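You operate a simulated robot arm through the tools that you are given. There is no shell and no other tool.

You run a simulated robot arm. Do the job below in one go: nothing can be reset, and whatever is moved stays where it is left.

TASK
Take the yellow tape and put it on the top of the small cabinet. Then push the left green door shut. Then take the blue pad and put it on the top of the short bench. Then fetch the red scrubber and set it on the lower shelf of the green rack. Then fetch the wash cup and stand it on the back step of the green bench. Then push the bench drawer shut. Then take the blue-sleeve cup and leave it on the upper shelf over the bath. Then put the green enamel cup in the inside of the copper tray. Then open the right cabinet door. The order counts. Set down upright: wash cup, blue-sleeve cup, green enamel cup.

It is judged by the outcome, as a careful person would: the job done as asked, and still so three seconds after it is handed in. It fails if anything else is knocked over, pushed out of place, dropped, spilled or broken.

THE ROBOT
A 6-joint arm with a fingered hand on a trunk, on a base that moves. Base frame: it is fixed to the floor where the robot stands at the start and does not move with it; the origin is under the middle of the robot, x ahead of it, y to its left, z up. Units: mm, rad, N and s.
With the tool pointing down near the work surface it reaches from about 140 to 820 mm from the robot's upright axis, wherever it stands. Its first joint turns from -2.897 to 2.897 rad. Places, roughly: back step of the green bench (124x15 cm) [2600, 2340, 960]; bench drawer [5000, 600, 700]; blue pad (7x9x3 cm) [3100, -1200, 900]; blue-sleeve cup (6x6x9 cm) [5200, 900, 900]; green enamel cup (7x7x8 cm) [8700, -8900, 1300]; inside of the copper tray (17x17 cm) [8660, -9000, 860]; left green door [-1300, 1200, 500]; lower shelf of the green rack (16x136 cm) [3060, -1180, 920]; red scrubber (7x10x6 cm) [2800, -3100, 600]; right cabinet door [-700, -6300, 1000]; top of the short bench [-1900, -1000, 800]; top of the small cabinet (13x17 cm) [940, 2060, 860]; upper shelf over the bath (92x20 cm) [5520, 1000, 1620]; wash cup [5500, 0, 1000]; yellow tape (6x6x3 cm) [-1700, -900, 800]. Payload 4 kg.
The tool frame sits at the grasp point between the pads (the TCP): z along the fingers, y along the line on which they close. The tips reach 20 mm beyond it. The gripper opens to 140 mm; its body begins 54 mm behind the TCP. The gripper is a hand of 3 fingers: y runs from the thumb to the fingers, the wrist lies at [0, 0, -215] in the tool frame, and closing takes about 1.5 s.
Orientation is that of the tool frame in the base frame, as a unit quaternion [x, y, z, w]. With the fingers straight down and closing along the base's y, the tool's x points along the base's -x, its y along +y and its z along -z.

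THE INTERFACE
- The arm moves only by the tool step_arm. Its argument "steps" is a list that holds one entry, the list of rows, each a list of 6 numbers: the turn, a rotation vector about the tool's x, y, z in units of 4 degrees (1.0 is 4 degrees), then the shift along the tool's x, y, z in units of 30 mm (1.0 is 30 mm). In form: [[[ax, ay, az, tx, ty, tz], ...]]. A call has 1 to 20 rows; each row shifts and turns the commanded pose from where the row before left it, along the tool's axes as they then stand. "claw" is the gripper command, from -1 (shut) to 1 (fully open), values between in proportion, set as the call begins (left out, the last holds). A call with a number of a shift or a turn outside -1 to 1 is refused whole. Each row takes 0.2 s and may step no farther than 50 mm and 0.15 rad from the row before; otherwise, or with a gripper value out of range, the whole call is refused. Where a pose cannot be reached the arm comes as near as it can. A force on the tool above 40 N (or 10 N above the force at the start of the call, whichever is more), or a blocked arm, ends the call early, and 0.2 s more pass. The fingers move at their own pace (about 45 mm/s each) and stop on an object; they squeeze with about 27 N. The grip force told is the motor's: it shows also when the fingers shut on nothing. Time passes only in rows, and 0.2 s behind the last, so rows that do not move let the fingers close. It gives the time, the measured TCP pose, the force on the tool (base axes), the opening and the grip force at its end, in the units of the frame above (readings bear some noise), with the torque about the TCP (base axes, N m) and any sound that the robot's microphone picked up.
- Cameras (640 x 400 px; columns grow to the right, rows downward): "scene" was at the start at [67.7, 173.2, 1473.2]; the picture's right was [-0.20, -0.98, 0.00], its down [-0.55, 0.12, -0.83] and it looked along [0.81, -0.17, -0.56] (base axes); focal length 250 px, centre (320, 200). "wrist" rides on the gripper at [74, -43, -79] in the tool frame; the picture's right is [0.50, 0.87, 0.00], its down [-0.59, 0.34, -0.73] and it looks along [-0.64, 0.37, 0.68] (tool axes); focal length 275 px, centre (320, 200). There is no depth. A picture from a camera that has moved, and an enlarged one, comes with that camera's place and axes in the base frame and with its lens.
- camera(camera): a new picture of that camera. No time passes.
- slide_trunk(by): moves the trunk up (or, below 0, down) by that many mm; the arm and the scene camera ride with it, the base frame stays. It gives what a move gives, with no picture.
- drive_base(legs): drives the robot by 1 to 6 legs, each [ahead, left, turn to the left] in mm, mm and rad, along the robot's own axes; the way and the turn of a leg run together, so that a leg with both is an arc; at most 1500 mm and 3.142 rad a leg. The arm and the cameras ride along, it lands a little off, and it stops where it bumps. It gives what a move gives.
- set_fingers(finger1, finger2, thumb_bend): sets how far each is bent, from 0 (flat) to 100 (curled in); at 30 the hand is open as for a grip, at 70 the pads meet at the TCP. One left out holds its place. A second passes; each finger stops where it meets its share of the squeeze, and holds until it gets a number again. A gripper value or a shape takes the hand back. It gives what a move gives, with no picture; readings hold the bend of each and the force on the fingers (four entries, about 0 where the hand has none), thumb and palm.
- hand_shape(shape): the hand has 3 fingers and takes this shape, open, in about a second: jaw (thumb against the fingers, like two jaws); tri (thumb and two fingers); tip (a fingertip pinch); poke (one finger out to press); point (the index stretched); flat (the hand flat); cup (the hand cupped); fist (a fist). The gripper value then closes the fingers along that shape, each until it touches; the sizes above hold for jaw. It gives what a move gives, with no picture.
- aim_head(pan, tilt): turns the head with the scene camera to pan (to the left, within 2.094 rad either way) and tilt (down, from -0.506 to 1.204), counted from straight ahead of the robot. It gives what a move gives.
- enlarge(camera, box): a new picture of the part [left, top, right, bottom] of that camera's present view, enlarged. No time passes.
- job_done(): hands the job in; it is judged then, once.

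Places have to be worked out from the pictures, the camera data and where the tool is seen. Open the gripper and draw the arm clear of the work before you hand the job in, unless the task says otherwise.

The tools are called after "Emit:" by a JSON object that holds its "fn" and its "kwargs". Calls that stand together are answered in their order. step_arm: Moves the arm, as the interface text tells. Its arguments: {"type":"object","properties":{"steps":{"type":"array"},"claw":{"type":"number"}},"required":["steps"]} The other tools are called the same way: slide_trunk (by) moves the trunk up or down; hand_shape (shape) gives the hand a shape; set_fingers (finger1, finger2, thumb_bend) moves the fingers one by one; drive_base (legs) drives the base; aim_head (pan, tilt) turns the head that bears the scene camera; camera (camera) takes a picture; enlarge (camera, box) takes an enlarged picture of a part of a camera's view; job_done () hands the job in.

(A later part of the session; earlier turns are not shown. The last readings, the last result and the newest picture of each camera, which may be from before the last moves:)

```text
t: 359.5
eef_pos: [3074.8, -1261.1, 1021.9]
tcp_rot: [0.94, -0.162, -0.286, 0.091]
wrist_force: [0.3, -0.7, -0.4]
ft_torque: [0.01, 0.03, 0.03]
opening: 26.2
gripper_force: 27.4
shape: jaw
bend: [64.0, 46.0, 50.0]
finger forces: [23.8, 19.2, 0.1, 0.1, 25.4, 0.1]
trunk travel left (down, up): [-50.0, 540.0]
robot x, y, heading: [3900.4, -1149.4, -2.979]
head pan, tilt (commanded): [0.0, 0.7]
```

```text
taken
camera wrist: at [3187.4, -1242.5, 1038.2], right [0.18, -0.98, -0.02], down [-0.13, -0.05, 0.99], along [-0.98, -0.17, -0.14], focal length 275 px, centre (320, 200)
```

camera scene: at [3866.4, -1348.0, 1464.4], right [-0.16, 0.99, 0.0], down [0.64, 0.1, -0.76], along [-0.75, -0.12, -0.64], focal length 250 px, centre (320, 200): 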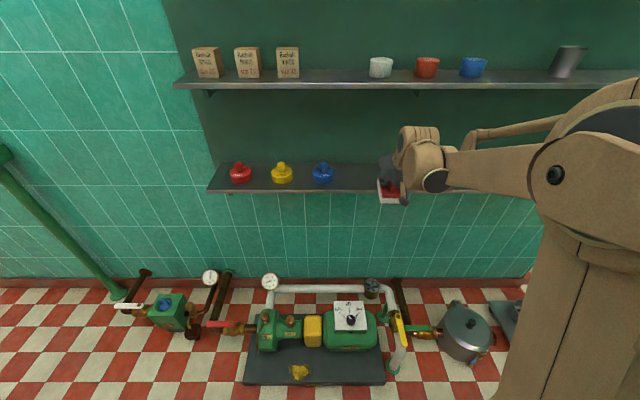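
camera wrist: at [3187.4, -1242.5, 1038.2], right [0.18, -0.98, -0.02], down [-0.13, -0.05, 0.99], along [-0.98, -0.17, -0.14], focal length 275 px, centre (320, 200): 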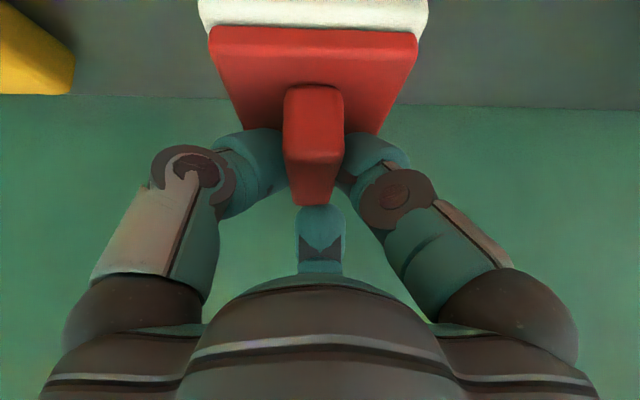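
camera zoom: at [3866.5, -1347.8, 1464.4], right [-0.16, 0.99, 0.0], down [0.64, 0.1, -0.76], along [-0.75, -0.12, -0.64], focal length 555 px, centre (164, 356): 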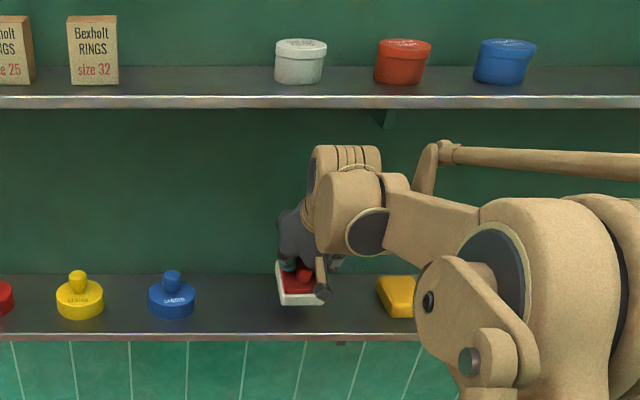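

Now I level the tool by 12° (back to the grasp tilt) while lowering about 20 mm.

Emit:
{"fn": "step_arm", "kwargs": {"steps": [[[0.5, 0.866, 0, 0.1, -0.058, 0.185], [0.5, 0.866, 0, 0.1, -0.058, 0.185], [0.5, 0.866, 0, 0.09, -0.05, 0.19], [0, 0, 0, 0, 0, 0]]], "claw": -1}}

Emit:
{"fn": "enlarge", "kwargs": {"camera": "scene", "box": [280, 40, 500, 220]}}

Emit:
{"fn": "camera", "kwargs": {"camera": "wrist"}}

```text
t: 360.5
eef_pos: [3074.7, -1261.2, 1001.3]
tcp_rot: [0.966, -0.168, -0.191, 0.057]
wrist_force: [-0.9, -0.1, -1.5]
ft_torque: [0.01, 0.0, 0.0]
opening: 26.1
gripper_force: 26.8
shape: jaw
bend: [64.0, 46.0, 50.0]
finger forces: [23.8, 19.1, 0.1, 0.0, 25.3, 0.0]
trunk travel left (down, up): [-50.0, 540.0]
robot x, y, heading: [3899.5, -1151.4, -2.975]
head pan, tilt (commanded): [0.0, 0.7]
```

```text
2.22 times, centred on (390, 130) of scene
camera zoom: at [3866.4, -1347.8, 1464.4], right [-0.16, 0.99, 0.0], down [0.64, 0.1, -0.76], along [-0.75, -0.12, -0.64], focal length 555 px, centre (164, 356)
```

zoom: 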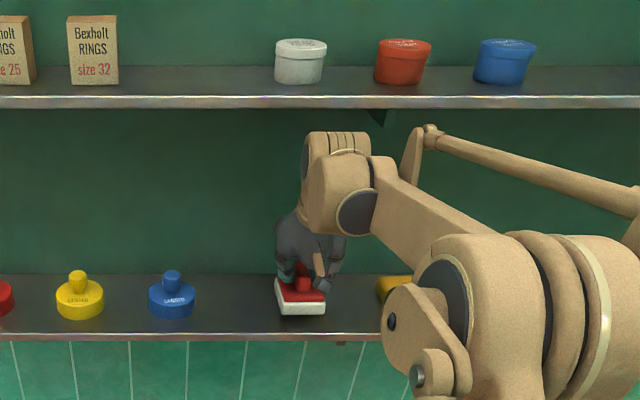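

```text
taken
camera wrist: at [3181.7, -1243.9, 1042.5], right [0.18, -0.98, -0.02], down [-0.33, -0.08, 0.94], along [-0.93, -0.16, -0.34], focal length 275 px, centre (320, 200)
```

wrist: 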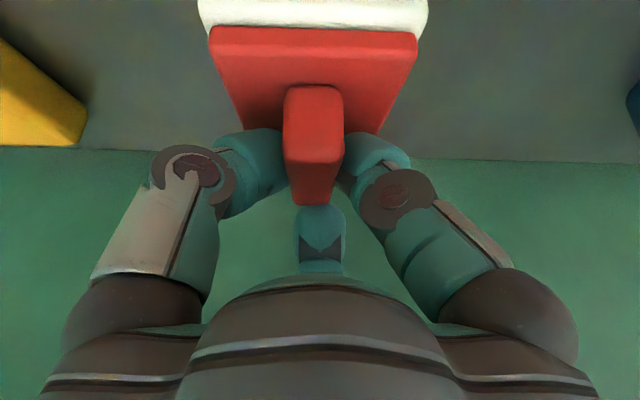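

Level again, hovering a few mm over the shelf. I'll lower in 2.5 mm steps until it touches.

Emit:
{"fn": "step_arm", "kwargs": {"steps": [[[0, 0, 0, 0.028, -0.016, 0.077], [0, 0, 0, 0.028, -0.016, 0.077], [0, 0, 0, 0.028, -0.016, 0.077]]], "claw": -1}}

```text
t: 361.3
eef_pos: [3073.4, -1261.0, 997.9]
tcp_rot: [0.965, -0.167, -0.193, 0.057]
wrist_force: [-0.3, 1.6, 9.5]
ft_torque: [-0.18, 0.38, -0.08]
opening: 26.3
gripper_force: 27.8
shape: jaw
bend: [64.0, 46.0, 50.0]
finger forces: [24.3, 26.4, 0.1, 0.0, 24.1, 0.0]
trunk travel left (down, up): [-50.0, 540.0]
robot x, y, heading: [3898.6, -1150.6, -2.977]
head pan, tilt (commanded): [0.0, 0.7]
```

Light contact (9.5 N). I'll press one more millimetre and open the hand to about 74 mm.

Emit:
{"fn": "step_arm", "kwargs": {"steps": [[[0, 0, 0, 0, 0, 0.03], [0, 0, 0, 0, 0, 0]]], "claw": -1}}

Emit:
{"fn": "step_arm", "kwargs": {"steps": [[[0, 0, 0, 0, 0, 0], [0, 0, 0, 0, 0, 0], [0, 0, 0, 0, 0, 0], [0, 0, 0, 0, 0, 0], [0, 0, 0, 0, 0, 0]]], "claw": 0.05}}

Emit:
{"fn": "camera", "kwargs": {"camera": "wrist"}}

Emit:
{"fn": "enlarge", "kwargs": {"camera": "scene", "box": [280, 40, 500, 220]}}

```text
t: 361.9
eef_pos: [3073.7, -1259.7, 995.6]
tcp_rot: [0.965, -0.167, -0.193, 0.058]
wrist_force: [0.5, 5.9, 15.1]
ft_torque: [-0.24, 0.57, -0.13]
opening: 26.8
gripper_force: 26.6
shape: jaw
bend: [64.0, 46.0, 50.0]
finger forces: [24.5, 33.2, 0.1, 0.0, 24.1, 0.0]
trunk travel left (down, up): [-50.0, 540.0]
robot x, y, heading: [3897.6, -1152.8, -2.986]
head pan, tilt (commanded): [0.0, 0.7]
```

```text
t: 363.1
eef_pos: [3072.8, -1261.5, 994.7]
tcp_rot: [0.966, -0.167, -0.191, 0.057]
wrist_force: [-0.3, -0.3, -0.2]
ft_torque: [0.02, 0.0, 0.01]
opening: 72.9
gripper_force: 0.1
shape: jaw
bend: [33.0, 33.0, 32.0]
finger forces: [0.0, 0.1, 0.0, 0.1, 0.0, 0.0]
trunk travel left (down, up): [-50.0, 540.0]
robot x, y, heading: [3897.8, -1149.6, -2.978]
head pan, tilt (commanded): [0.0, 0.7]
```

```text
taken
camera wrist: at [3181.0, -1243.3, 1034.4], right [0.18, -0.98, -0.02], down [-0.33, -0.08, 0.94], along [-0.93, -0.16, -0.34], focal length 275 px, centre (320, 200)
```

wrist: 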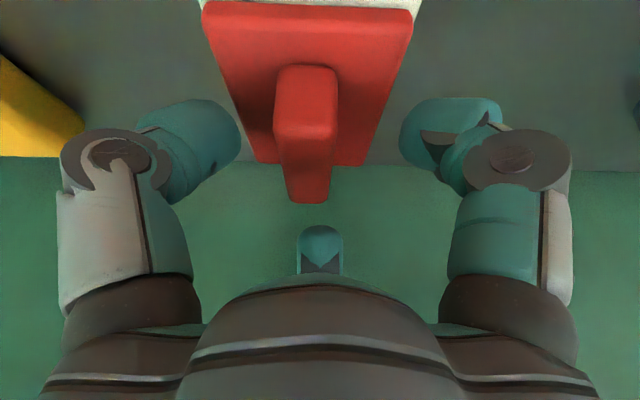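

```text
2.22 times, centred on (390, 130) of scene
camera zoom: at [3866.6, -1347.7, 1464.4], right [-0.16, 0.99, 0.0], down [0.64, 0.1, -0.76], along [-0.75, -0.12, -0.64], focal length 555 px, centre (164, 356)
```

zoom: 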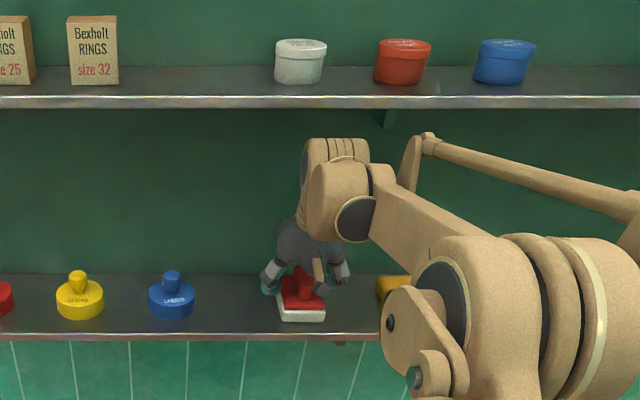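

Released; the scrubber stands on the lower shelf. I'll lift with the reverse motion and pull the hand out.

Emit:
{"fn": "step_arm", "kwargs": {"steps": [[[-0.5, -0.866, 0, -0.13, 0.075, -0.38], [-0.5, -0.866, 0, -0.15, 0.088, -0.375], [-0.5, -0.866, 0, -0.17, 0.1, -0.36], [0, 0, 0, 0.507, -0.293, -0.615], [0, 0, 0, 0.507, -0.293, -0.615], [0, 0, 0, 0.507, -0.293, -0.615], [0, 0, 0, 0.507, -0.293, -0.615], [0, 0, 0, 0.507, -0.293, -0.615], [0, 0, 0, 0.507, -0.293, -0.615], [0, 0, 0, 0.507, -0.293, -0.615], [0, 0, 0, 0.507, -0.293, -0.615], [0, 0, 0, 0.507, -0.293, -0.615], [0, 0, 0, 0.507, -0.293, -0.615]]], "claw": 0.05}}

Emit:
{"fn": "enlarge", "kwargs": {"camera": "scene", "box": [220, 40, 500, 220]}}

```text
t: 365.9
eef_pos: [3320.5, -1217.6, 1081.3]
tcp_rot: [0.94, -0.161, -0.286, 0.092]
wrist_force: [-0.9, 0.0, 0.8]
ft_torque: [-0.03, -0.02, -0.02]
opening: 72.9
gripper_force: 0.0
shape: jaw
bend: [33.0, 33.0, 32.0]
finger forces: [0.0, 0.0, 0.0, 0.0, 0.0, 0.0]
trunk travel left (down, up): [-50.0, 540.0]
robot x, y, heading: [3901.6, -1150.1, -2.975]
head pan, tilt (commanded): [0.0, 0.7]
```

```text
2.22 times, centred on (360, 130) of scene
camera zoom: at [3867.3, -1347.6, 1464.4], right [-0.16, 0.99, 0.0], down [0.64, 0.1, -0.77], along [-0.75, -0.12, -0.64], focal length 555 px, centre (231, 356)
```

zoom: 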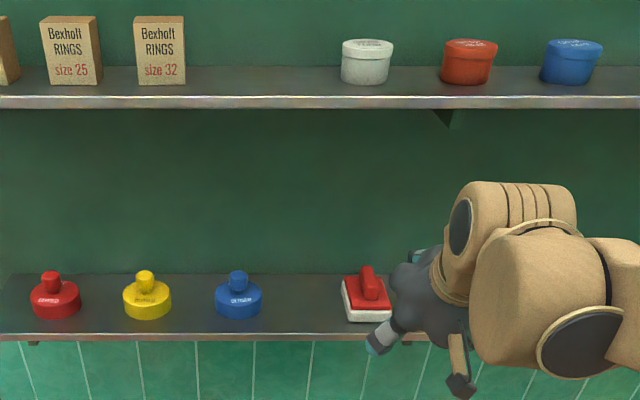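

The red scrubber is on the lower shelf. Now I restore the hand orientation, back off and turn to face the samples bench for the wash cup.

Emit:
{"fn": "step_arm", "kwargs": {"steps": [[[0.5, 0.866, 0, 0, 0, 0], [0.5, 0.866, 0, 0, 0, 0], [0.5, 0.866, 0, 0, 0, 0], [0.5, 0.866, 0, 0, 0, 0], [0.5, 0.866, 0, 0, 0, 0], [0.5, 0.866, 0, 0, 0, 0], [0.5, 0.866, 0, 0, 0, 0], [0.5, 0.866, 0, 0, 0, 0], [0.5, 0.866, 0, 0, 0, 0], [0, 0, -1, 0, 0, 0], [0, 0, -1, 0, 0, 0], [0, 0, -1, 0, 0, 0], [0, 0, -1, 0, 0, 0], [0, 0, -1, 0, 0, 0], [0, 0, -1, 0, 0, 0], [0, 0, -1, 0, 0, 0], [0, 0, -0.5, 0, 0, 0]]], "claw": 0.4}}

Emit:
{"fn": "drive_base", "kwargs": {"legs": [[-350, 0, 0], [0, 0, 1.57], [0, 0, 1.57]]}}

Emit:
{"fn": "aim_head", "kwargs": {"pan": 0.5, "tilt": 0.4}}

Emit:
{"fn": "camera", "kwargs": {"camera": "scene"}}

```text
t: 369.5
eef_pos: [3319.9, -1219.7, 1080.8]
tcp_rot: [0.996, 0.089, 0.007, -0.013]
wrist_force: [-0.1, 0.1, 0.2]
ft_torque: [0.02, 0.01, -0.04]
opening: 97.6
gripper_force: 0.1
shape: jaw
bend: [27.0, 27.0, 25.0]
finger forces: [0.0, 0.1, 0.0, 0.0, 0.0, 0.0]
trunk travel left (down, up): [-50.0, 540.0]
robot x, y, heading: [3899.8, -1154.4, -2.977]
head pan, tilt (commanded): [0.0, 0.7]
```

```text
t: 379.4
eef_pos: [4822.6, -1028.9, 1080.9]
tcp_rot: [-0.086, 0.996, -0.013, -0.008]
wrist_force: [0.5, 0.7, -0.3]
ft_torque: [0.0, 0.0, -0.01]
opening: 97.7
gripper_force: 0.0
shape: jaw
bend: [27.0, 27.0, 25.0]
finger forces: [0.0, 0.1, 0.0, 0.1, 0.0, 0.0]
trunk travel left (down, up): [-50.0, 540.0]
robot x, y, heading: [4245.4, -1096.4, 0.161]
head pan, tilt (commanded): [0.0, 0.7]
```

```text
t: 380.3
eef_pos: [4824.2, -1028.7, 1081.3]
tcp_rot: [-0.087, 0.996, -0.013, -0.008]
wrist_force: [0.5, 0.3, 0.3]
ft_torque: [0.03, -0.01, 0.01]
opening: 97.4
gripper_force: 0.1
shape: jaw
bend: [27.0, 27.0, 25.0]
finger forces: [0.1, 0.0, 0.0, 0.1, 0.0, 0.1]
trunk travel left (down, up): [-50.0, 540.0]
robot x, y, heading: [4248.0, -1097.2, 0.163]
head pan, tilt (commanded): [0.499, 0.4]
```

```text
taken
camera scene: at [4268.7, -852.1, 1491.2], right [0.61, -0.79, 0.0], down [-0.31, -0.24, -0.92], along [0.73, 0.56, -0.39], focal length 250 px, centre (320, 200)
```

scene: 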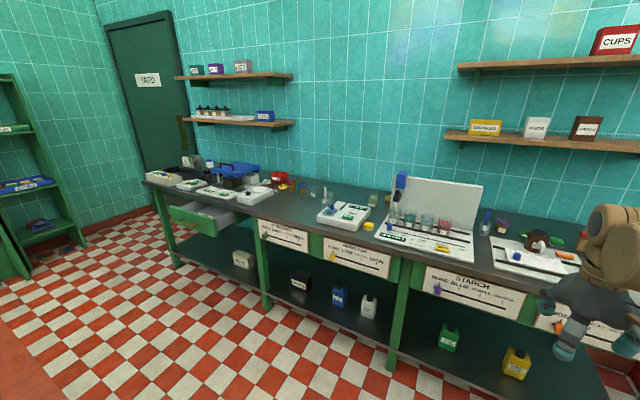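

I'll enlarge the bench to identify the wash cup and the blue-sleeve cup.

Emit:
{"fn": "enlarge", "kwargs": {"camera": "scene", "box": [250, 150, 500, 290]}}

Emit:
{"fn": "enlarge", "kwargs": {"camera": "scene", "box": [140, 130, 340, 260]}}

```text
2.56 times, centred on (375, 220) of scene
camera zoom: at [4268.7, -852.1, 1491.2], right [0.61, -0.79, 0.0], down [-0.31, -0.24, -0.92], along [0.73, 0.56, -0.39], focal length 640 px, centre (179, 149)
```

zoom: 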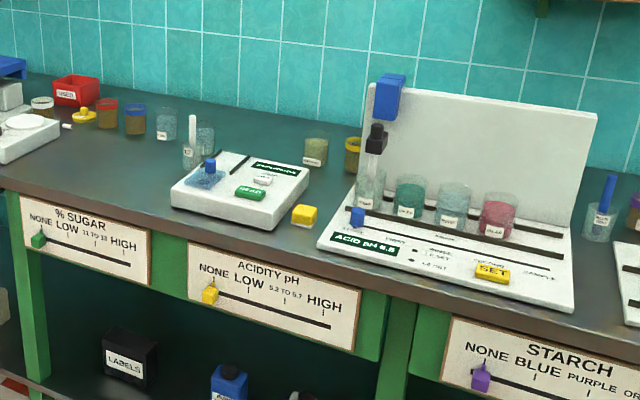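

```text
3.08 times, centred on (240, 195) of scene
camera zoom: at [4268.7, -852.1, 1491.2], right [0.61, -0.79, 0.0], down [-0.31, -0.24, -0.92], along [0.73, 0.56, -0.39], focal length 769 px, centre (566, 215)
```

zoom: 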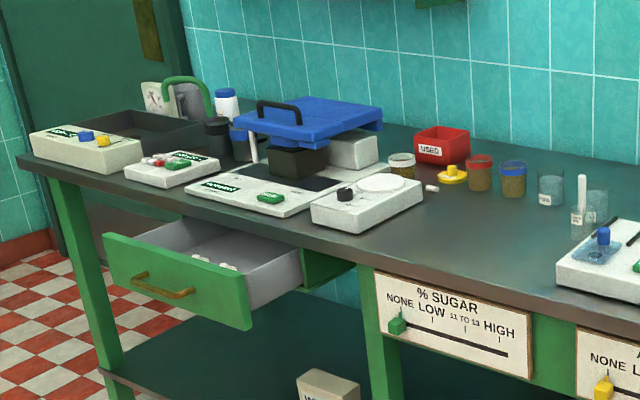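

Many cups are on the bench; I need a closer look at the ones around (5450,50). I'll shift left along the bench and a bit ahead.

Emit:
{"fn": "drive_base", "kwargs": {"legs": [[0, 900, 0], [400, 50, 0]]}}

Emit:
{"fn": "aim_head", "kwargs": {"pan": 0.0, "tilt": 0.5}}

Emit:
{"fn": "camera", "kwargs": {"camera": "scene"}}

Emit:
{"fn": "enlarge", "kwargs": {"camera": "scene", "box": [150, 110, 400, 260]}}

```text
t: 387.2
eef_pos: [5069.3, -25.3, 1081.2]
tcp_rot: [-0.085, 0.996, -0.013, -0.007]
wrist_force: [-0.9, 0.0, -0.3]
ft_torque: [0.0, 0.02, 0.05]
opening: 97.6
gripper_force: 0.0
shape: jaw
bend: [27.0, 27.0, 25.0]
finger forces: [0.1, 0.0, 0.0, 0.0, 0.0, 0.0]
trunk travel left (down, up): [-50.0, 540.0]
robot x, y, heading: [4491.6, -90.4, 0.156]
head pan, tilt (commanded): [0.499, 0.4]
```

```text
t: 388.1
eef_pos: [5069.2, -24.7, 1082.3]
tcp_rot: [-0.085, 0.996, -0.013, -0.008]
wrist_force: [-0.6, 0.1, 0.0]
ft_torque: [0.01, -0.01, 0.02]
opening: 97.6
gripper_force: 0.1
shape: jaw
bend: [27.0, 27.0, 25.0]
finger forces: [0.0, 0.0, 0.0, 0.0, 0.0, 0.0]
trunk travel left (down, up): [-50.0, 540.0]
robot x, y, heading: [4492.2, -91.8, 0.156]
head pan, tilt (commanded): [0.0, 0.499]
```

```text
taken
camera scene: at [4531.8, 111.2, 1482.1], right [0.16, -0.99, 0.0], down [-0.47, -0.07, -0.88], along [0.87, 0.14, -0.48], focal length 250 px, centre (320, 200)
```

scene: 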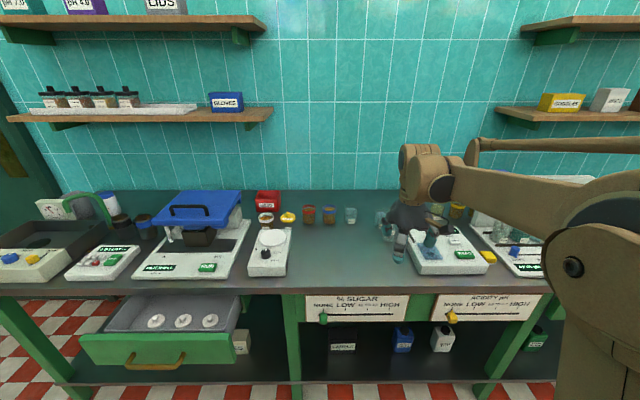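

```text
2.56 times, centred on (275, 185) of scene
camera zoom: at [4531.8, 111.2, 1482.1], right [0.16, -0.99, 0.0], down [-0.47, -0.07, -0.88], along [0.87, 0.14, -0.48], focal length 640 px, centre (435, 238)
```

zoom: 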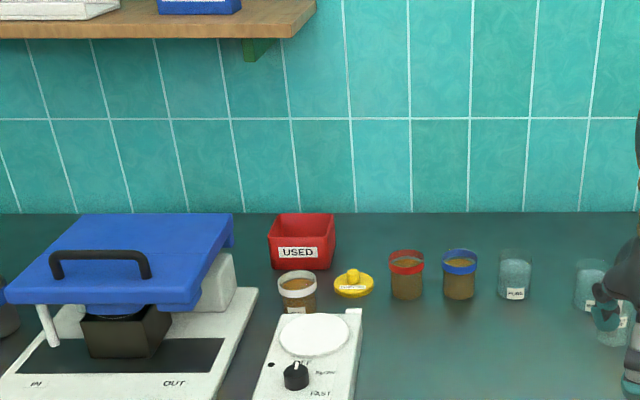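

I'll zoom into the left part (by the bath) and the right part near the hand to read the labels.

Emit:
{"fn": "enlarge", "kwargs": {"camera": "scene", "box": [30, 170, 210, 290]}}

Emit:
{"fn": "enlarge", "kwargs": {"camera": "scene", "box": [320, 180, 440, 270]}}

```text
3.33 times, centred on (120, 230) of scene
camera zoom: at [4531.8, 111.2, 1482.1], right [0.16, -0.99, 0.0], down [-0.47, -0.07, -0.88], along [0.87, 0.14, -0.48], focal length 833 px, centre (987, 100)
```

zoom: 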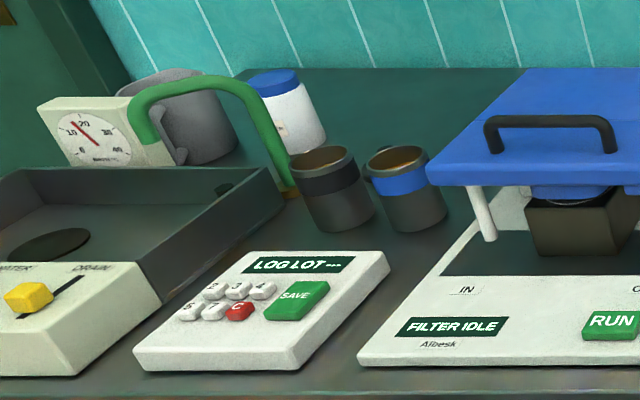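

```text
4.44 times, centred on (380, 225) of scene
camera zoom: at [4531.8, 111.2, 1482.1], right [0.16, -0.99, 0.0], down [-0.47, -0.07, -0.88], along [0.87, 0.14, -0.48], focal length 1111 px, centre (53, 89)
```

zoom: 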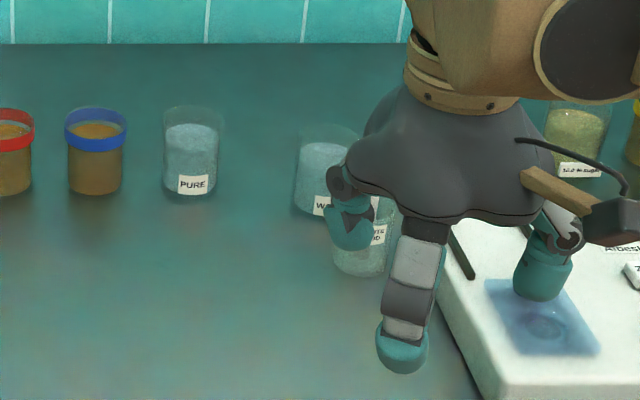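

The wash cup seems to be the glass at about (5387,2) partly behind the finger, with another glass right in front of it; the blue-sleeve cup is the dark mug at the left. I'll level the tool and pull the hand back for a clear view.

Emit:
{"fn": "step_arm", "kwargs": {"steps": [[[-0.35, -0.26, 0, 0.9, -0.35, -0.2], [0, 0, 0, 0.9, -0.35, -0.2], [0, 0, 0, 0.9, -0.35, -0.2], [0, 0, 0, 0.9, -0.35, -0.2], [0, 0, 0, 0.9, -0.35, -0.2], [0, 0, 0, 0.9, -0.35, -0.2], [0, 0, 0, 0.9, -0.35, -0.2], [0, 0, 0, 0.5, -0.35, -0.2]]], "claw": 0.4}}

Emit:
{"fn": "aim_head", "kwargs": {"pan": -0.05, "tilt": 0.55}}

Emit:
{"fn": "camera", "kwargs": {"camera": "scene"}}

Emit:
{"fn": "enlarge", "kwargs": {"camera": "scene", "box": [310, 150, 460, 260]}}

```text
t: 389.9
eef_pos: [4881.0, -142.6, 1130.4]
tcp_rot: [-0.085, 0.996, 0.001, 0.001]
wrist_force: [-0.3, 0.0, 0.9]
ft_torque: [-0.02, -0.01, 0.0]
opening: 97.4
gripper_force: 0.1
shape: jaw
bend: [27.0, 27.0, 25.0]
finger forces: [0.0, 0.0, 0.0, 0.1, 0.0, 0.0]
trunk travel left (down, up): [-50.0, 540.0]
robot x, y, heading: [4489.4, -89.3, 0.159]
head pan, tilt (commanded): [0.0, 0.499]
```

```text
t: 390.6
eef_pos: [4882.5, -141.0, 1130.1]
tcp_rot: [-0.084, 0.996, 0.0, 0.001]
wrist_force: [0.8, 0.5, 1.5]
ft_torque: [-0.04, 0.01, -0.01]
opening: 97.4
gripper_force: 0.0
shape: jaw
bend: [27.0, 27.0, 25.0]
finger forces: [0.0, 0.0, 0.0, 0.0, 0.0, 0.1]
trunk travel left (down, up): [-50.0, 540.0]
robot x, y, heading: [4493.8, -87.5, 0.16]
head pan, tilt (commanded): [-0.051, 0.55]
```

```text
taken
camera scene: at [4531.0, 106.3, 1477.6], right [0.11, -0.99, 0.0], down [-0.52, -0.06, -0.85], along [0.85, 0.09, -0.52], focal length 250 px, centre (320, 200)
```

scene: 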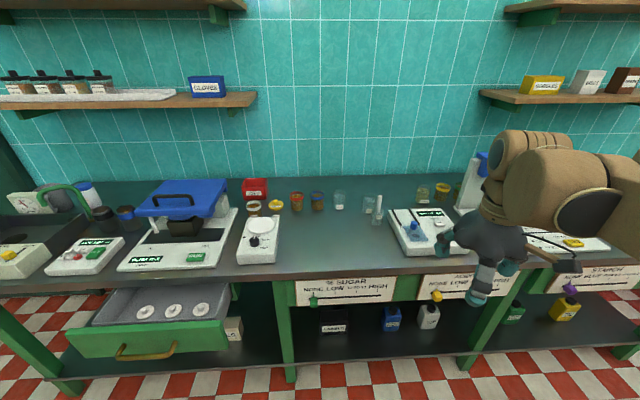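

```text
3.64 times, centred on (385, 205) of scene
camera zoom: at [4531.0, 106.3, 1477.6], right [0.11, -0.99, 0.0], down [-0.52, -0.06, -0.85], along [0.85, 0.09, -0.52], focal length 909 px, centre (84, 182)
```

zoom: 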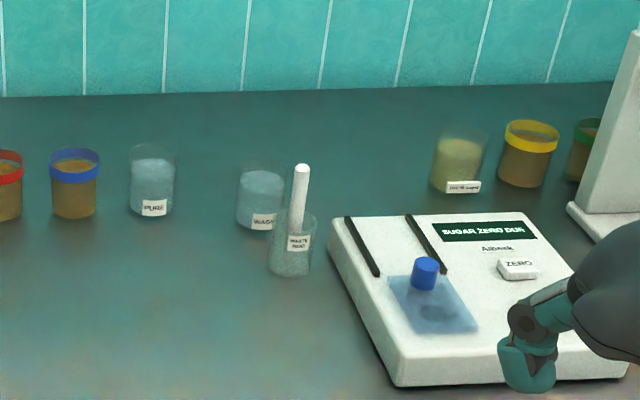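

Now the labels are legible: PURE, WASH and WASTE ROD. Triangulation gives table z≈858 and the WASH cup at about (5474,-11), ~57 mm wide and 73 mm tall. I'll drive 270 mm closer.

Emit:
{"fn": "drive_base", "kwargs": {"legs": [[270, 0, 0]]}}

Emit:
{"fn": "camera", "kwargs": {"camera": "scene"}}

Emit:
{"fn": "enlarge", "kwargs": {"camera": "scene", "box": [310, 150, 460, 260]}}

Emit:
{"fn": "camera", "kwargs": {"camera": "wrist"}}

```text
t: 392.5
eef_pos: [5150.0, -99.5, 1129.3]
tcp_rot: [-0.085, 0.996, 0.0, 0.0]
wrist_force: [0.1, 0.0, 0.9]
ft_torque: [-0.04, 0.0, 0.0]
opening: 97.3
gripper_force: 0.0
shape: jaw
bend: [27.0, 27.0, 25.0]
finger forces: [0.1, 0.1, 0.0, 0.0, 0.0, 0.1]
trunk travel left (down, up): [-50.0, 540.0]
robot x, y, heading: [4757.2, -41.7, 0.156]
head pan, tilt (commanded): [-0.051, 0.55]
```

```text
taken
camera scene: at [4798.4, 148.5, 1477.5], right [0.11, -0.99, 0.0], down [-0.52, -0.06, -0.85], along [0.85, 0.09, -0.52], focal length 250 px, centre (320, 200)
```

scene: 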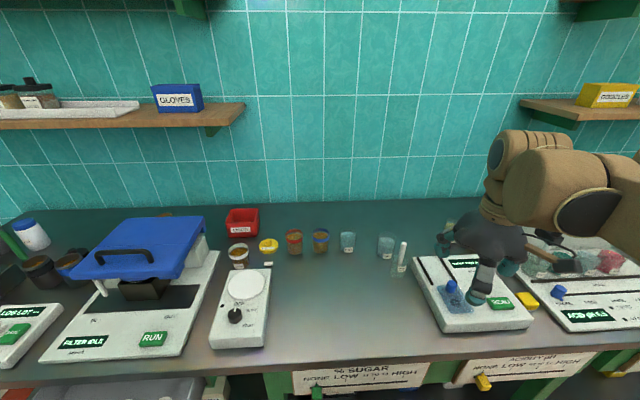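

```text
3.64 times, centred on (385, 205) of scene
camera zoom: at [4798.4, 148.5, 1477.5], right [0.11, -0.99, 0.0], down [-0.52, -0.06, -0.85], along [0.85, 0.09, -0.52], focal length 909 px, centre (84, 182)
```

zoom: 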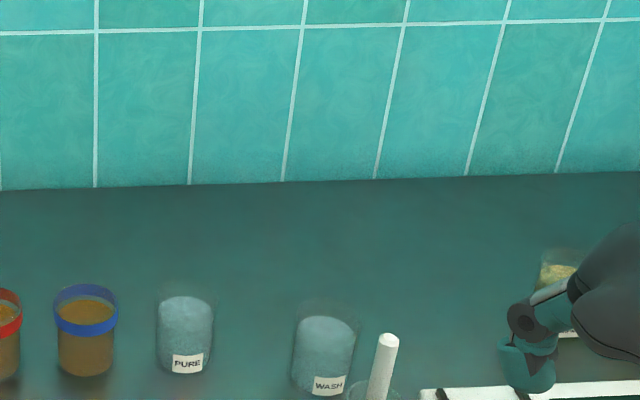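

```text
taken
camera wrist: at [5083.1, -154.8, 1209.4], right [-0.64, 0.77, 0.0], down [0.52, 0.43, 0.73], along [0.57, 0.47, -0.68], focal length 275 px, centre (320, 200)
```

wrist: 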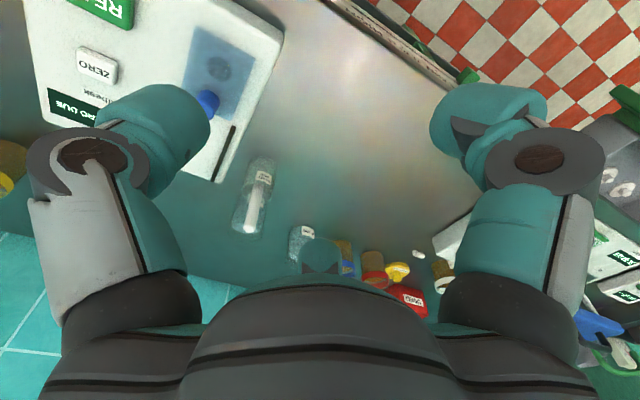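

Emit:
{"fn": "enlarge", "kwargs": {"camera": "scene", "box": [330, 215, 440, 290]}}

Emit:
{"fn": "enlarge", "kwargs": {"camera": "wrist", "box": [200, 120, 400, 280]}}

```text
5.33 times, centred on (385, 252) of scene
camera zoom: at [4798.4, 148.5, 1477.5], right [0.11, -0.99, 0.0], down [-0.52, -0.06, -0.85], along [0.85, 0.09, -0.52], focal length 1333 px, centre (-27, -80)
```

zoom: 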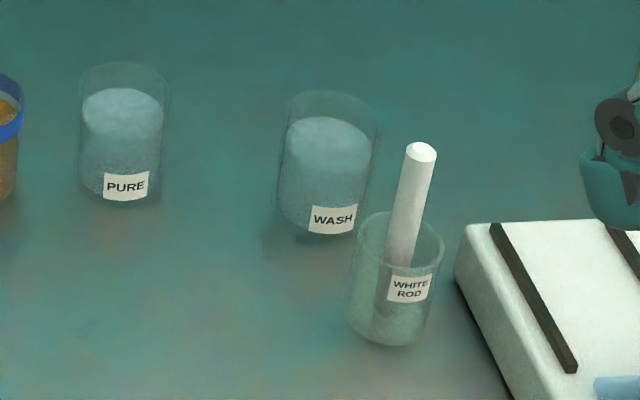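

```text
2.50 times, centred on (300, 200) of wrist
camera zoom: at [5083.1, -154.8, 1209.4], right [-0.64, 0.77, 0.0], down [0.52, 0.43, 0.73], along [0.57, 0.47, -0.68], focal length 688 px, centre (370, 200)
```

zoom: 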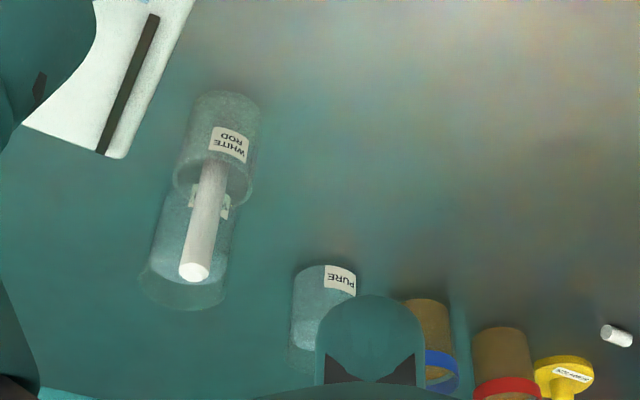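

The cup labelled WASH is at about (5463,-9), rim z≈937; the rod in the neighbouring cup rises to z≈987 right where the hand camera would go. I'll spin the hand 120° so the camera is on the left instead (finger pattern stays the same).

Emit:
{"fn": "step_arm", "kwargs": {"steps": [[[0, 0, 1, 0, 0, 0], [0, 0, 1, 0, 0, 0], [0, 0, 1, 0, 0, 0], [0, 0, 1, 0, 0, 0], [0, 0, 1, 0, 0, 0], [0, 0, 1, 0, 0, 0], [0, 0, 1, 0, 0, 0], [0, 0, 1, 0, 0, 0], [0, 0, 1, 0, 0, 0], [0, 0, 1, 0, 0, 0], [0, 0, 1, 0, 0, 0], [0, 0, 1, 0, 0, 0], [0, 0, 1, 0, 0, 0], [0, 0, 1, 0, 0, 0], [0, 0, 1, 0, 0, 0], [0, 0, 1, 0, 0, 0], [0, 0, 1, 0, 0, 0], [0, 0, 1, 0, 0, 0], [0, 0, 1, 0, 0, 0], [0, 0, 1, 0, 0, 0]]], "claw": 0.5}}

Emit:
{"fn": "step_arm", "kwargs": {"steps": [[[0, 0, 1, 0, 0, 0], [0, 0, 1, 0, 0, 0], [0, 0, 1, 0, 0, 0], [0, 0, 1, 0, 0, 0], [0, 0, 1, 0, 0, 0], [0, 0, 1, 0, 0, 0], [0, 0, 1, 0, 0, 0], [0, 0, 1, 0, 0, 0], [0, 0, 1, 0, 0, 0], [0, 0, 1, 0, 0, 0]]], "claw": 0.5}}

Emit:
{"fn": "camera", "kwargs": {"camera": "wrist"}}

```text
t: 396.7
eef_pos: [5149.4, -100.4, 1130.7]
tcp_rot: [0.576, 0.817, 0.0, 0.001]
wrist_force: [0.1, 0.4, 0.0]
ft_torque: [0.03, 0.01, -0.02]
opening: 104.4
gripper_force: 0.1
shape: jaw
bend: [25.0, 25.0, 24.0]
finger forces: [0.0, 0.0, 0.0, 0.0, 0.0, 0.1]
trunk travel left (down, up): [-50.0, 540.0]
robot x, y, heading: [4757.5, -45.8, 0.158]
head pan, tilt (commanded): [-0.051, 0.55]
```

```text
t: 398.9
eef_pos: [5149.0, -100.1, 1130.3]
tcp_rot: [0.821, 0.571, 0.0, 0.0]
wrist_force: [0.1, -0.8, 0.6]
ft_torque: [-0.02, 0.02, 0.02]
opening: 104.6
gripper_force: 0.1
shape: jaw
bend: [25.0, 25.0, 24.0]
finger forces: [0.0, 0.0, 0.1, 0.0, 0.1, 0.1]
trunk travel left (down, up): [-50.0, 540.0]
robot x, y, heading: [4758.2, -50.2, 0.154]
head pan, tilt (commanded): [-0.051, 0.55]
```

```text
taken
camera wrist: at [5134.0, -15.8, 1209.5], right [0.99, 0.17, 0.0], down [0.11, -0.67, 0.73], along [0.12, -0.72, -0.68], focal length 275 px, centre (320, 200)
```

wrist: 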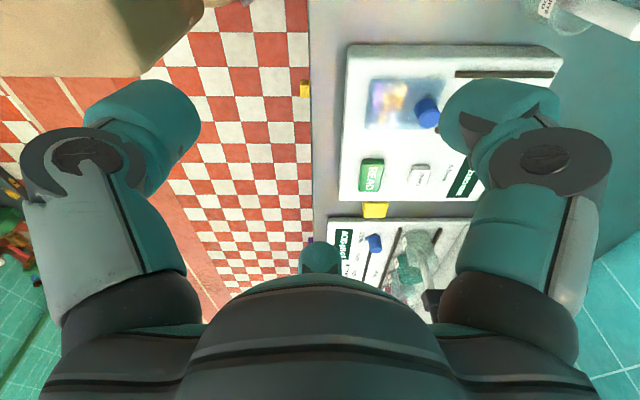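

Rotation worked. I'll move above the WASH cup to z≈1040.

Emit:
{"fn": "step_arm", "kwargs": {"steps": [[[0, 0, 0, 0.541, 0.73, 0.25], [0, 0, 0, 0.541, 0.73, 0.25], [0, 0, 0, 0.541, 0.73, 0.25], [0, 0, 0, 0.541, 0.73, 0.25], [0, 0, 0, 0.541, 0.73, 0.25], [0, 0, 0, 0.541, 0.73, 0.25], [0, 0, 0, 0.541, 0.73, 0.25], [0, 0, 0, 0.541, 0.73, 0.25], [0, 0, 0, 0.541, 0.73, 0.25], [0, 0, 0, 0.541, 0.73, 0.25], [0, 0, 0, 0.541, 0.73, 0.25], [0, 0, 0, 0.541, 0.73, 0.25], [0, 0, 0, 0, 0, 0]]], "claw": 0.5}}

Emit:
{"fn": "camera", "kwargs": {"camera": "wrist"}}

Emit:
{"fn": "enlarge", "kwargs": {"camera": "scene", "box": [310, 150, 470, 290]}}

```text
t: 401.7
eef_pos: [5464.2, -8.0, 1039.9]
tcp_rot: [0.821, 0.571, 0.0, 0.0]
wrist_force: [0.0, 0.5, -0.2]
ft_torque: [-0.01, 0.02, 0.02]
opening: 104.5
gripper_force: 0.0
shape: jaw
bend: [25.0, 25.0, 24.0]
finger forces: [0.0, 0.0, 0.1, 0.1, 0.1, 0.1]
trunk travel left (down, up): [-50.0, 540.0]
robot x, y, heading: [4758.5, -46.9, 0.156]
head pan, tilt (commanded): [-0.051, 0.55]
```

```text
taken
camera wrist: at [5449.3, 75.8, 1119.4], right [0.99, 0.17, 0.0], down [0.11, -0.67, 0.73], along [0.12, -0.72, -0.68], focal length 275 px, centre (320, 200)
```

wrist: 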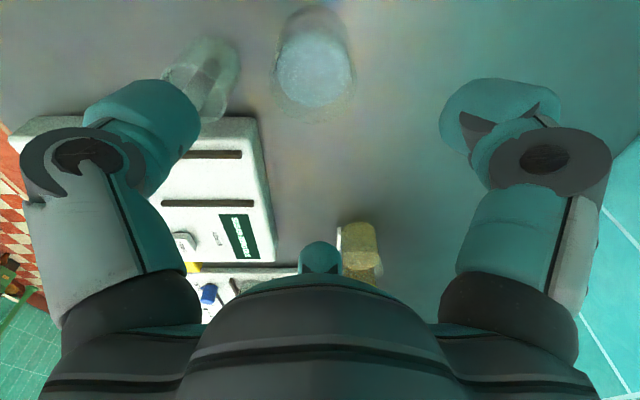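

```text
2.86 times, centred on (390, 220) of scene
camera zoom: at [4798.1, 148.5, 1477.6], right [0.11, -0.99, 0.0], down [-0.52, -0.06, -0.85], along [0.85, 0.09, -0.52], focal length 714 px, centre (120, 143)
```

zoom: 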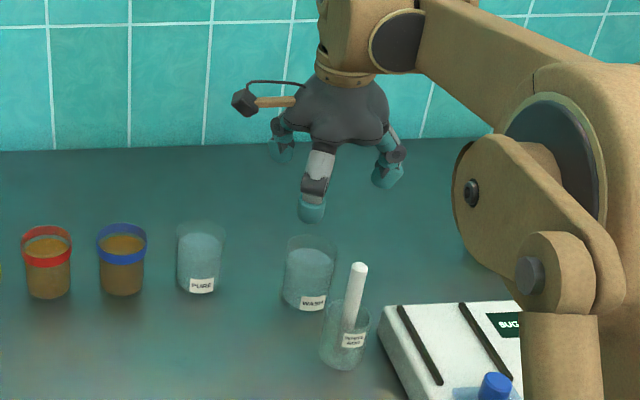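

The cup is centred under the hand within 4 mm. I'll correct and descend to z≈915, with the fingers around the cup.

Emit:
{"fn": "step_arm", "kwargs": {"steps": [[[0, 0, 0, 0, -0.07, 0.6], [0, 0, 0, 0, -0.07, 0.8], [0, 0, 0, 0, 0, 0.9], [0, 0, 0, 0, 0, 0.9], [0, 0, 0, 0, 0, 0.9], [0, 0, 0, 0, 0, 0]]], "claw": 0.5}}

Emit:
{"fn": "camera", "kwargs": {"camera": "wrist"}}

Emit:
{"fn": "enlarge", "kwargs": {"camera": "scene", "box": [310, 150, 470, 290]}}

```text
t: 403.1
eef_pos: [5459.2, -6.9, 917.1]
tcp_rot: [0.821, 0.571, 0.0, 0.0]
wrist_force: [-0.2, 0.7, 0.3]
ft_torque: [0.01, -0.04, 0.02]
opening: 104.7
gripper_force: 0.1
shape: jaw
bend: [25.0, 25.0, 24.0]
finger forces: [0.1, 0.1, 0.0, 0.0, 0.0, 0.0]
trunk travel left (down, up): [-50.0, 540.0]
robot x, y, heading: [4757.0, -45.0, 0.153]
head pan, tilt (commanded): [-0.051, 0.55]
```

```text
taken
camera wrist: at [5445.0, 76.9, 996.3], right [0.99, 0.17, 0.0], down [0.11, -0.67, 0.73], along [0.12, -0.72, -0.68], focal length 275 px, centre (320, 200)
```

wrist: 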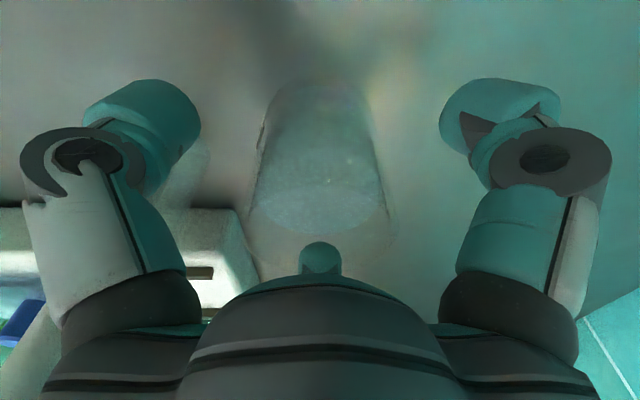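

```text
2.86 times, centred on (390, 220) of scene
camera zoom: at [4798.2, 148.4, 1477.6], right [0.11, -0.99, 0.0], down [-0.52, -0.06, -0.85], along [0.85, 0.09, -0.52], focal length 714 px, centre (120, 143)
```

zoom: 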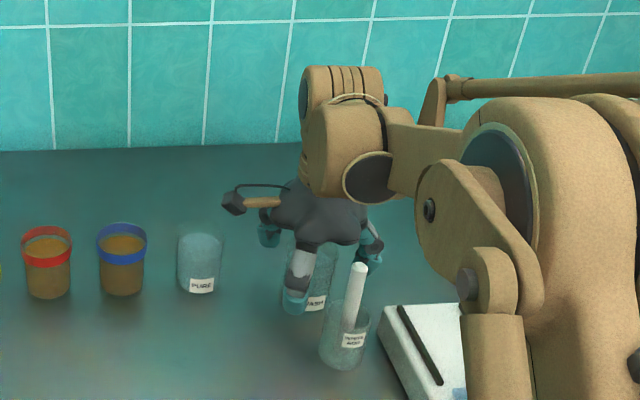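

The digits surround the cup without touching. I'll lower 13 mm more and close.

Emit:
{"fn": "step_arm", "kwargs": {"steps": [[[0, 0, 0, 0, 0, 0.43], [0, 0, 0, 0, 0, 0]]], "claw": 0.5}}

Emit:
{"fn": "step_arm", "kwargs": {"steps": [[[0, 0, 0, 0, 0, 0], [0, 0, 0, 0, 0, 0], [0, 0, 0, 0, 0, 0], [0, 0, 0, 0, 0, 0], [0, 0, 0, 0, 0, 0], [0, 0, 0, 0, 0, 0], [0, 0, 0, 0, 0, 0]]], "claw": -1}}

Emit:
{"fn": "camera", "kwargs": {"camera": "wrist"}}

Emit:
{"fn": "enlarge", "kwargs": {"camera": "scene", "box": [310, 150, 470, 290]}}

```text
t: 403.7
eef_pos: [5460.5, -7.3, 903.8]
tcp_rot: [0.821, 0.571, 0.0, 0.0]
wrist_force: [0.2, 0.1, -0.2]
ft_torque: [0.01, -0.01, 0.0]
opening: 104.5
gripper_force: 0.0
shape: jaw
bend: [25.0, 25.0, 24.0]
finger forces: [0.0, 0.1, 0.1, 0.0, 0.0, 0.1]
trunk travel left (down, up): [-50.0, 540.0]
robot x, y, heading: [4758.9, -47.5, 0.156]
head pan, tilt (commanded): [-0.051, 0.55]
```

```text
t: 405.3
eef_pos: [5458.7, -7.5, 903.8]
tcp_rot: [0.821, 0.572, 0.0, 0.0]
wrist_force: [0.3, 0.0, -1.2]
ft_torque: [0.0, -0.02, 0.01]
opening: 50.2
gripper_force: 27.4
shape: jaw
bend: [41.0, 39.0, 40.0]
finger forces: [23.2, 23.7, 0.0, 0.0, 24.2, 0.0]
trunk travel left (down, up): [-50.0, 540.0]
robot x, y, heading: [4752.8, -46.1, 0.157]
head pan, tilt (commanded): [-0.051, 0.55]
```

```text
taken
camera wrist: at [5445.0, 76.8, 983.6], right [0.99, 0.17, 0.0], down [0.11, -0.67, 0.73], along [0.12, -0.72, -0.68], focal length 275 px, centre (320, 200)
```

wrist: 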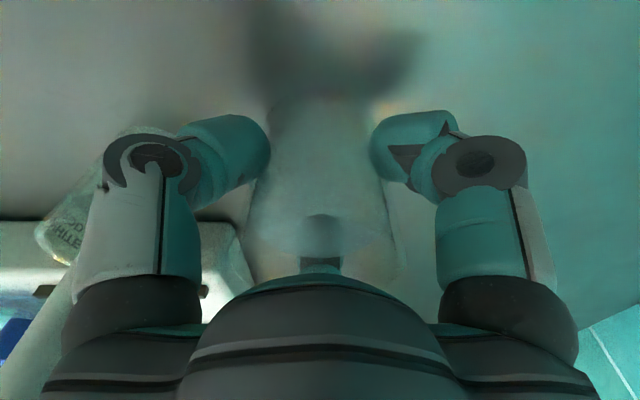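

```text
2.86 times, centred on (390, 220) of scene
camera zoom: at [4798.3, 148.4, 1477.5], right [0.11, -0.99, 0.0], down [-0.52, -0.06, -0.85], along [0.85, 0.09, -0.52], focal length 714 px, centre (120, 143)
```

zoom: 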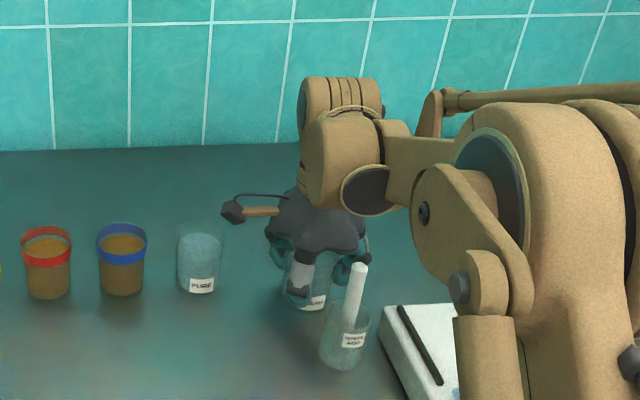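

Balanced 24 N on all three digits. I'll lift straight up gently.

Emit:
{"fn": "step_arm", "kwargs": {"steps": [[[0, 0, 0, 0, 0, -0.2], [0, 0, 0, 0, 0, -0.4], [0, 0, 0, 0, 0, -0.6], [0, 0, 0, 0, 0, -0.6], [0, 0, 0, 0, 0, -0.6], [0, 0, 0, 0, 0, -0.6], [0, 0, 0, 0, 0, -0.6], [0, 0, 0, 0, 0, -0.6], [0, 0, 0, 0, 0, -0.6], [0, 0, 0, 0, 0, -0.6], [0, 0, 0, 0, 0, -0.6], [0, 0, 0, 0, 0, -0.4], [0, 0, 0, 0, 0, -0.2], [0, 0, 0, 0, 0, 0]]], "claw": -1}}

Emit:
{"fn": "camera", "kwargs": {"camera": "wrist"}}

Emit:
{"fn": "enlarge", "kwargs": {"camera": "scene", "box": [310, 100, 470, 290]}}

```text
t: 408.3
eef_pos: [5458.9, -8.6, 1102.0]
tcp_rot: [0.82, 0.572, 0.0, 0.0]
wrist_force: [0.2, 0.3, -1.6]
ft_torque: [0.0, -0.03, 0.0]
opening: 50.2
gripper_force: 27.1
shape: jaw
bend: [41.0, 39.0, 40.0]
finger forces: [23.3, 23.8, 0.1, 0.1, 24.1, 0.0]
trunk travel left (down, up): [-50.0, 540.0]
robot x, y, heading: [4754.2, -47.3, 0.157]
head pan, tilt (commanded): [-0.051, 0.55]
```

```text
taken
camera wrist: at [5444.4, 76.8, 1182.1], right [0.99, 0.17, 0.0], down [0.11, -0.67, 0.73], along [0.12, -0.72, -0.68], focal length 275 px, centre (320, 200)
```

wrist: 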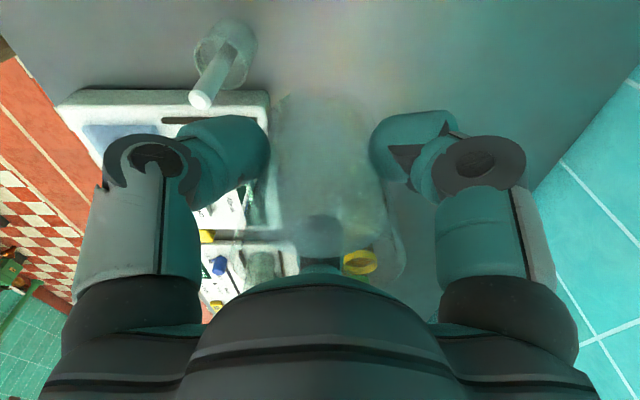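

```text
2.11 times, centred on (390, 195) of scene
camera zoom: at [4798.3, 148.4, 1477.5], right [0.11, -0.99, 0.0], down [-0.52, -0.06, -0.85], along [0.85, 0.09, -0.52], focal length 526 px, centre (173, 210)
```

zoom: 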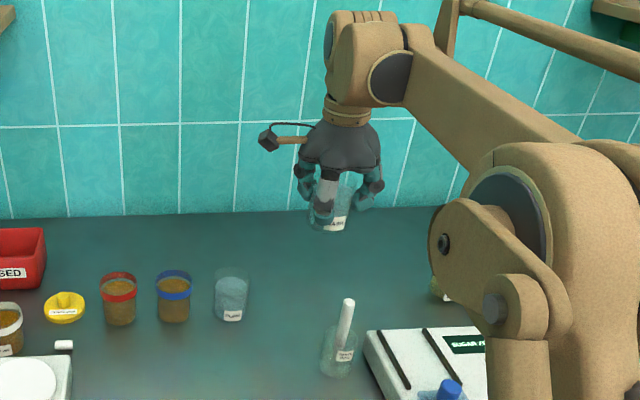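

The wash cup is lifted cleanly. I'll retract it toward the robot smoothly at constant height.

Emit:
{"fn": "step_arm", "kwargs": {"steps": [[[0, 0, 0, -0.2, -0.35, 0], [0, 0, 0, -0.4, -0.69, 0], [0, 0, 0, -0.43, -0.75, 0], [0, 0, 0, -0.43, -0.75, 0], [0, 0, 0, -0.43, -0.75, 0], [0, 0, 0, -0.43, -0.75, 0], [0, 0, 0, -0.43, -0.75, 0], [0, 0, 0, -0.43, -0.75, 0], [0, 0, 0, -0.43, -0.75, 0], [0, 0, 0, -0.43, -0.75, 0], [0, 0, 0, -0.43, -0.75, 0], [0, 0, 0, -0.35, -0.6, 0], [0, 0, 0, -0.2, -0.3, 0], [0, 0, 0, 0, 0, 0]]], "claw": -1}}

Emit:
{"fn": "drive_base", "kwargs": {"legs": [[-500, 0, 0], [0, 0, 1.58], [1350, 0, 0]]}}

Emit:
{"fn": "aim_head", "kwargs": {"pan": 0.5, "tilt": 0.5}}

Emit:
{"fn": "camera", "kwargs": {"camera": "scene"}}

Emit:
{"fn": "camera", "kwargs": {"camera": "wrist"}}

```text
t: 411.3
eef_pos: [5163.1, -58.7, 1101.8]
tcp_rot: [0.821, 0.571, 0.0, 0.0]
wrist_force: [0.2, -0.3, -1.4]
ft_torque: [-0.02, 0.01, -0.01]
opening: 50.5
gripper_force: 27.9
shape: jaw
bend: [41.0, 39.0, 40.0]
finger forces: [23.3, 24.2, 0.0, 0.0, 24.0, 0.0]
trunk travel left (down, up): [-50.0, 540.0]
robot x, y, heading: [4754.4, -45.4, 0.157]
head pan, tilt (commanded): [-0.051, 0.55]
```

```text
t: 424.4
eef_pos: [4058.5, 1613.6, 1101.7]
tcp_rot: [0.177, 0.984, 0.0, 0.0]
wrist_force: [-0.3, 0.1, -1.6]
ft_torque: [-0.01, 0.01, 0.0]
opening: 50.0
gripper_force: 26.6
shape: jaw
bend: [41.0, 39.0, 40.0]
finger forces: [23.6, 24.4, 0.1, 0.0, 23.4, 0.0]
trunk travel left (down, up): [-50.0, 540.0]
robot x, y, heading: [4042.4, 1207.1, 1.728]
head pan, tilt (commanded): [-0.051, 0.55]
```

```text
t: 425.4
eef_pos: [4059.1, 1613.9, 1102.2]
tcp_rot: [0.176, 0.984, 0.001, 0.0]
wrist_force: [-0.1, -0.3, -1.6]
ft_torque: [0.01, 0.03, -0.02]
opening: 50.2
gripper_force: 26.8
shape: jaw
bend: [41.0, 39.0, 40.0]
finger forces: [23.5, 24.4, 0.0, 0.0, 23.4, 0.0]
trunk travel left (down, up): [-50.0, 540.0]
robot x, y, heading: [4048.0, 1202.0, 1.727]
head pan, tilt (commanded): [0.499, 0.499]
```

```text
taken
camera scene: at [3808.0, 1232.3, 1482.1], right [0.79, 0.61, 0.0], down [0.29, -0.38, -0.88], along [-0.53, 0.7, -0.48], focal length 250 px, centre (320, 200)
```

scene: 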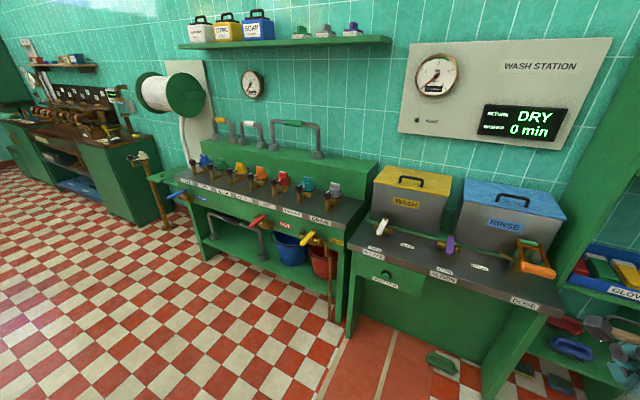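

```text
taken
camera wrist: at [3973.7, 1598.8, 1181.4], right [-0.17, 0.99, 0.0], down [0.67, 0.11, 0.73], along [0.72, 0.12, -0.68], focal length 275 px, centre (320, 200)
```

wrist: 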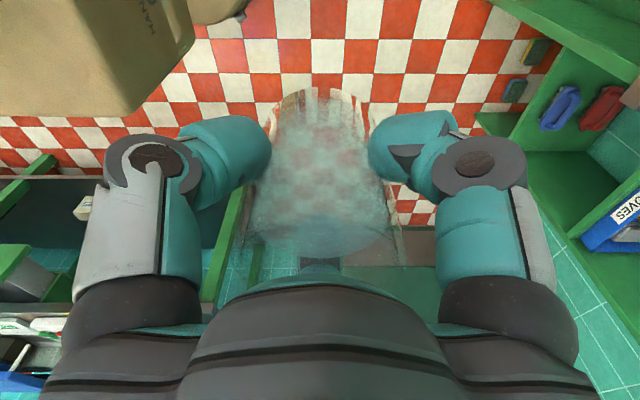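

The green bench is at the left, its raised back ledge carrying taps. I'll drive along to stand in front of it and look.

Emit:
{"fn": "drive_base", "kwargs": {"legs": [[0, 1050, 0]]}}

Emit:
{"fn": "aim_head", "kwargs": {"pan": 0.2, "tilt": 0.45}}

Emit:
{"fn": "camera", "kwargs": {"camera": "scene"}}

```text
t: 430.8
eef_pos: [3013.6, 1448.2, 1103.5]
tcp_rot: [0.175, 0.985, 0.001, 0.0]
wrist_force: [-0.6, 0.6, -1.5]
ft_torque: [0.01, 0.0, -0.03]
opening: 50.3
gripper_force: 27.1
shape: jaw
bend: [41.0, 39.0, 40.0]
finger forces: [23.6, 24.4, 0.0, 0.0, 23.4, 0.0]
trunk travel left (down, up): [-50.0, 540.0]
robot x, y, heading: [3002.0, 1043.1, 1.731]
head pan, tilt (commanded): [0.499, 0.499]
```

```text
t: 431.6
eef_pos: [3014.3, 1448.1, 1102.1]
tcp_rot: [0.175, 0.985, 0.001, 0.0]
wrist_force: [0.6, -0.3, -1.8]
ft_torque: [0.0, 0.01, -0.01]
opening: 50.2
gripper_force: 26.9
shape: jaw
bend: [41.0, 39.0, 40.0]
finger forces: [23.5, 24.4, 0.0, 0.1, 23.4, 0.0]
trunk travel left (down, up): [-50.0, 540.0]
robot x, y, heading: [3003.5, 1039.6, 1.731]
head pan, tilt (commanded): [0.201, 0.45]
```

```text
taken
camera scene: at [2788.1, 1079.4, 1486.6], right [0.94, 0.35, 0.0], down [0.15, -0.41, -0.9], along [-0.32, 0.84, -0.44], focal length 250 px, centre (320, 200)
```

scene: 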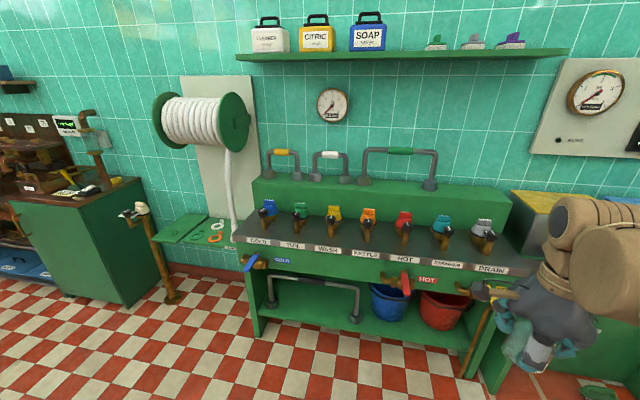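

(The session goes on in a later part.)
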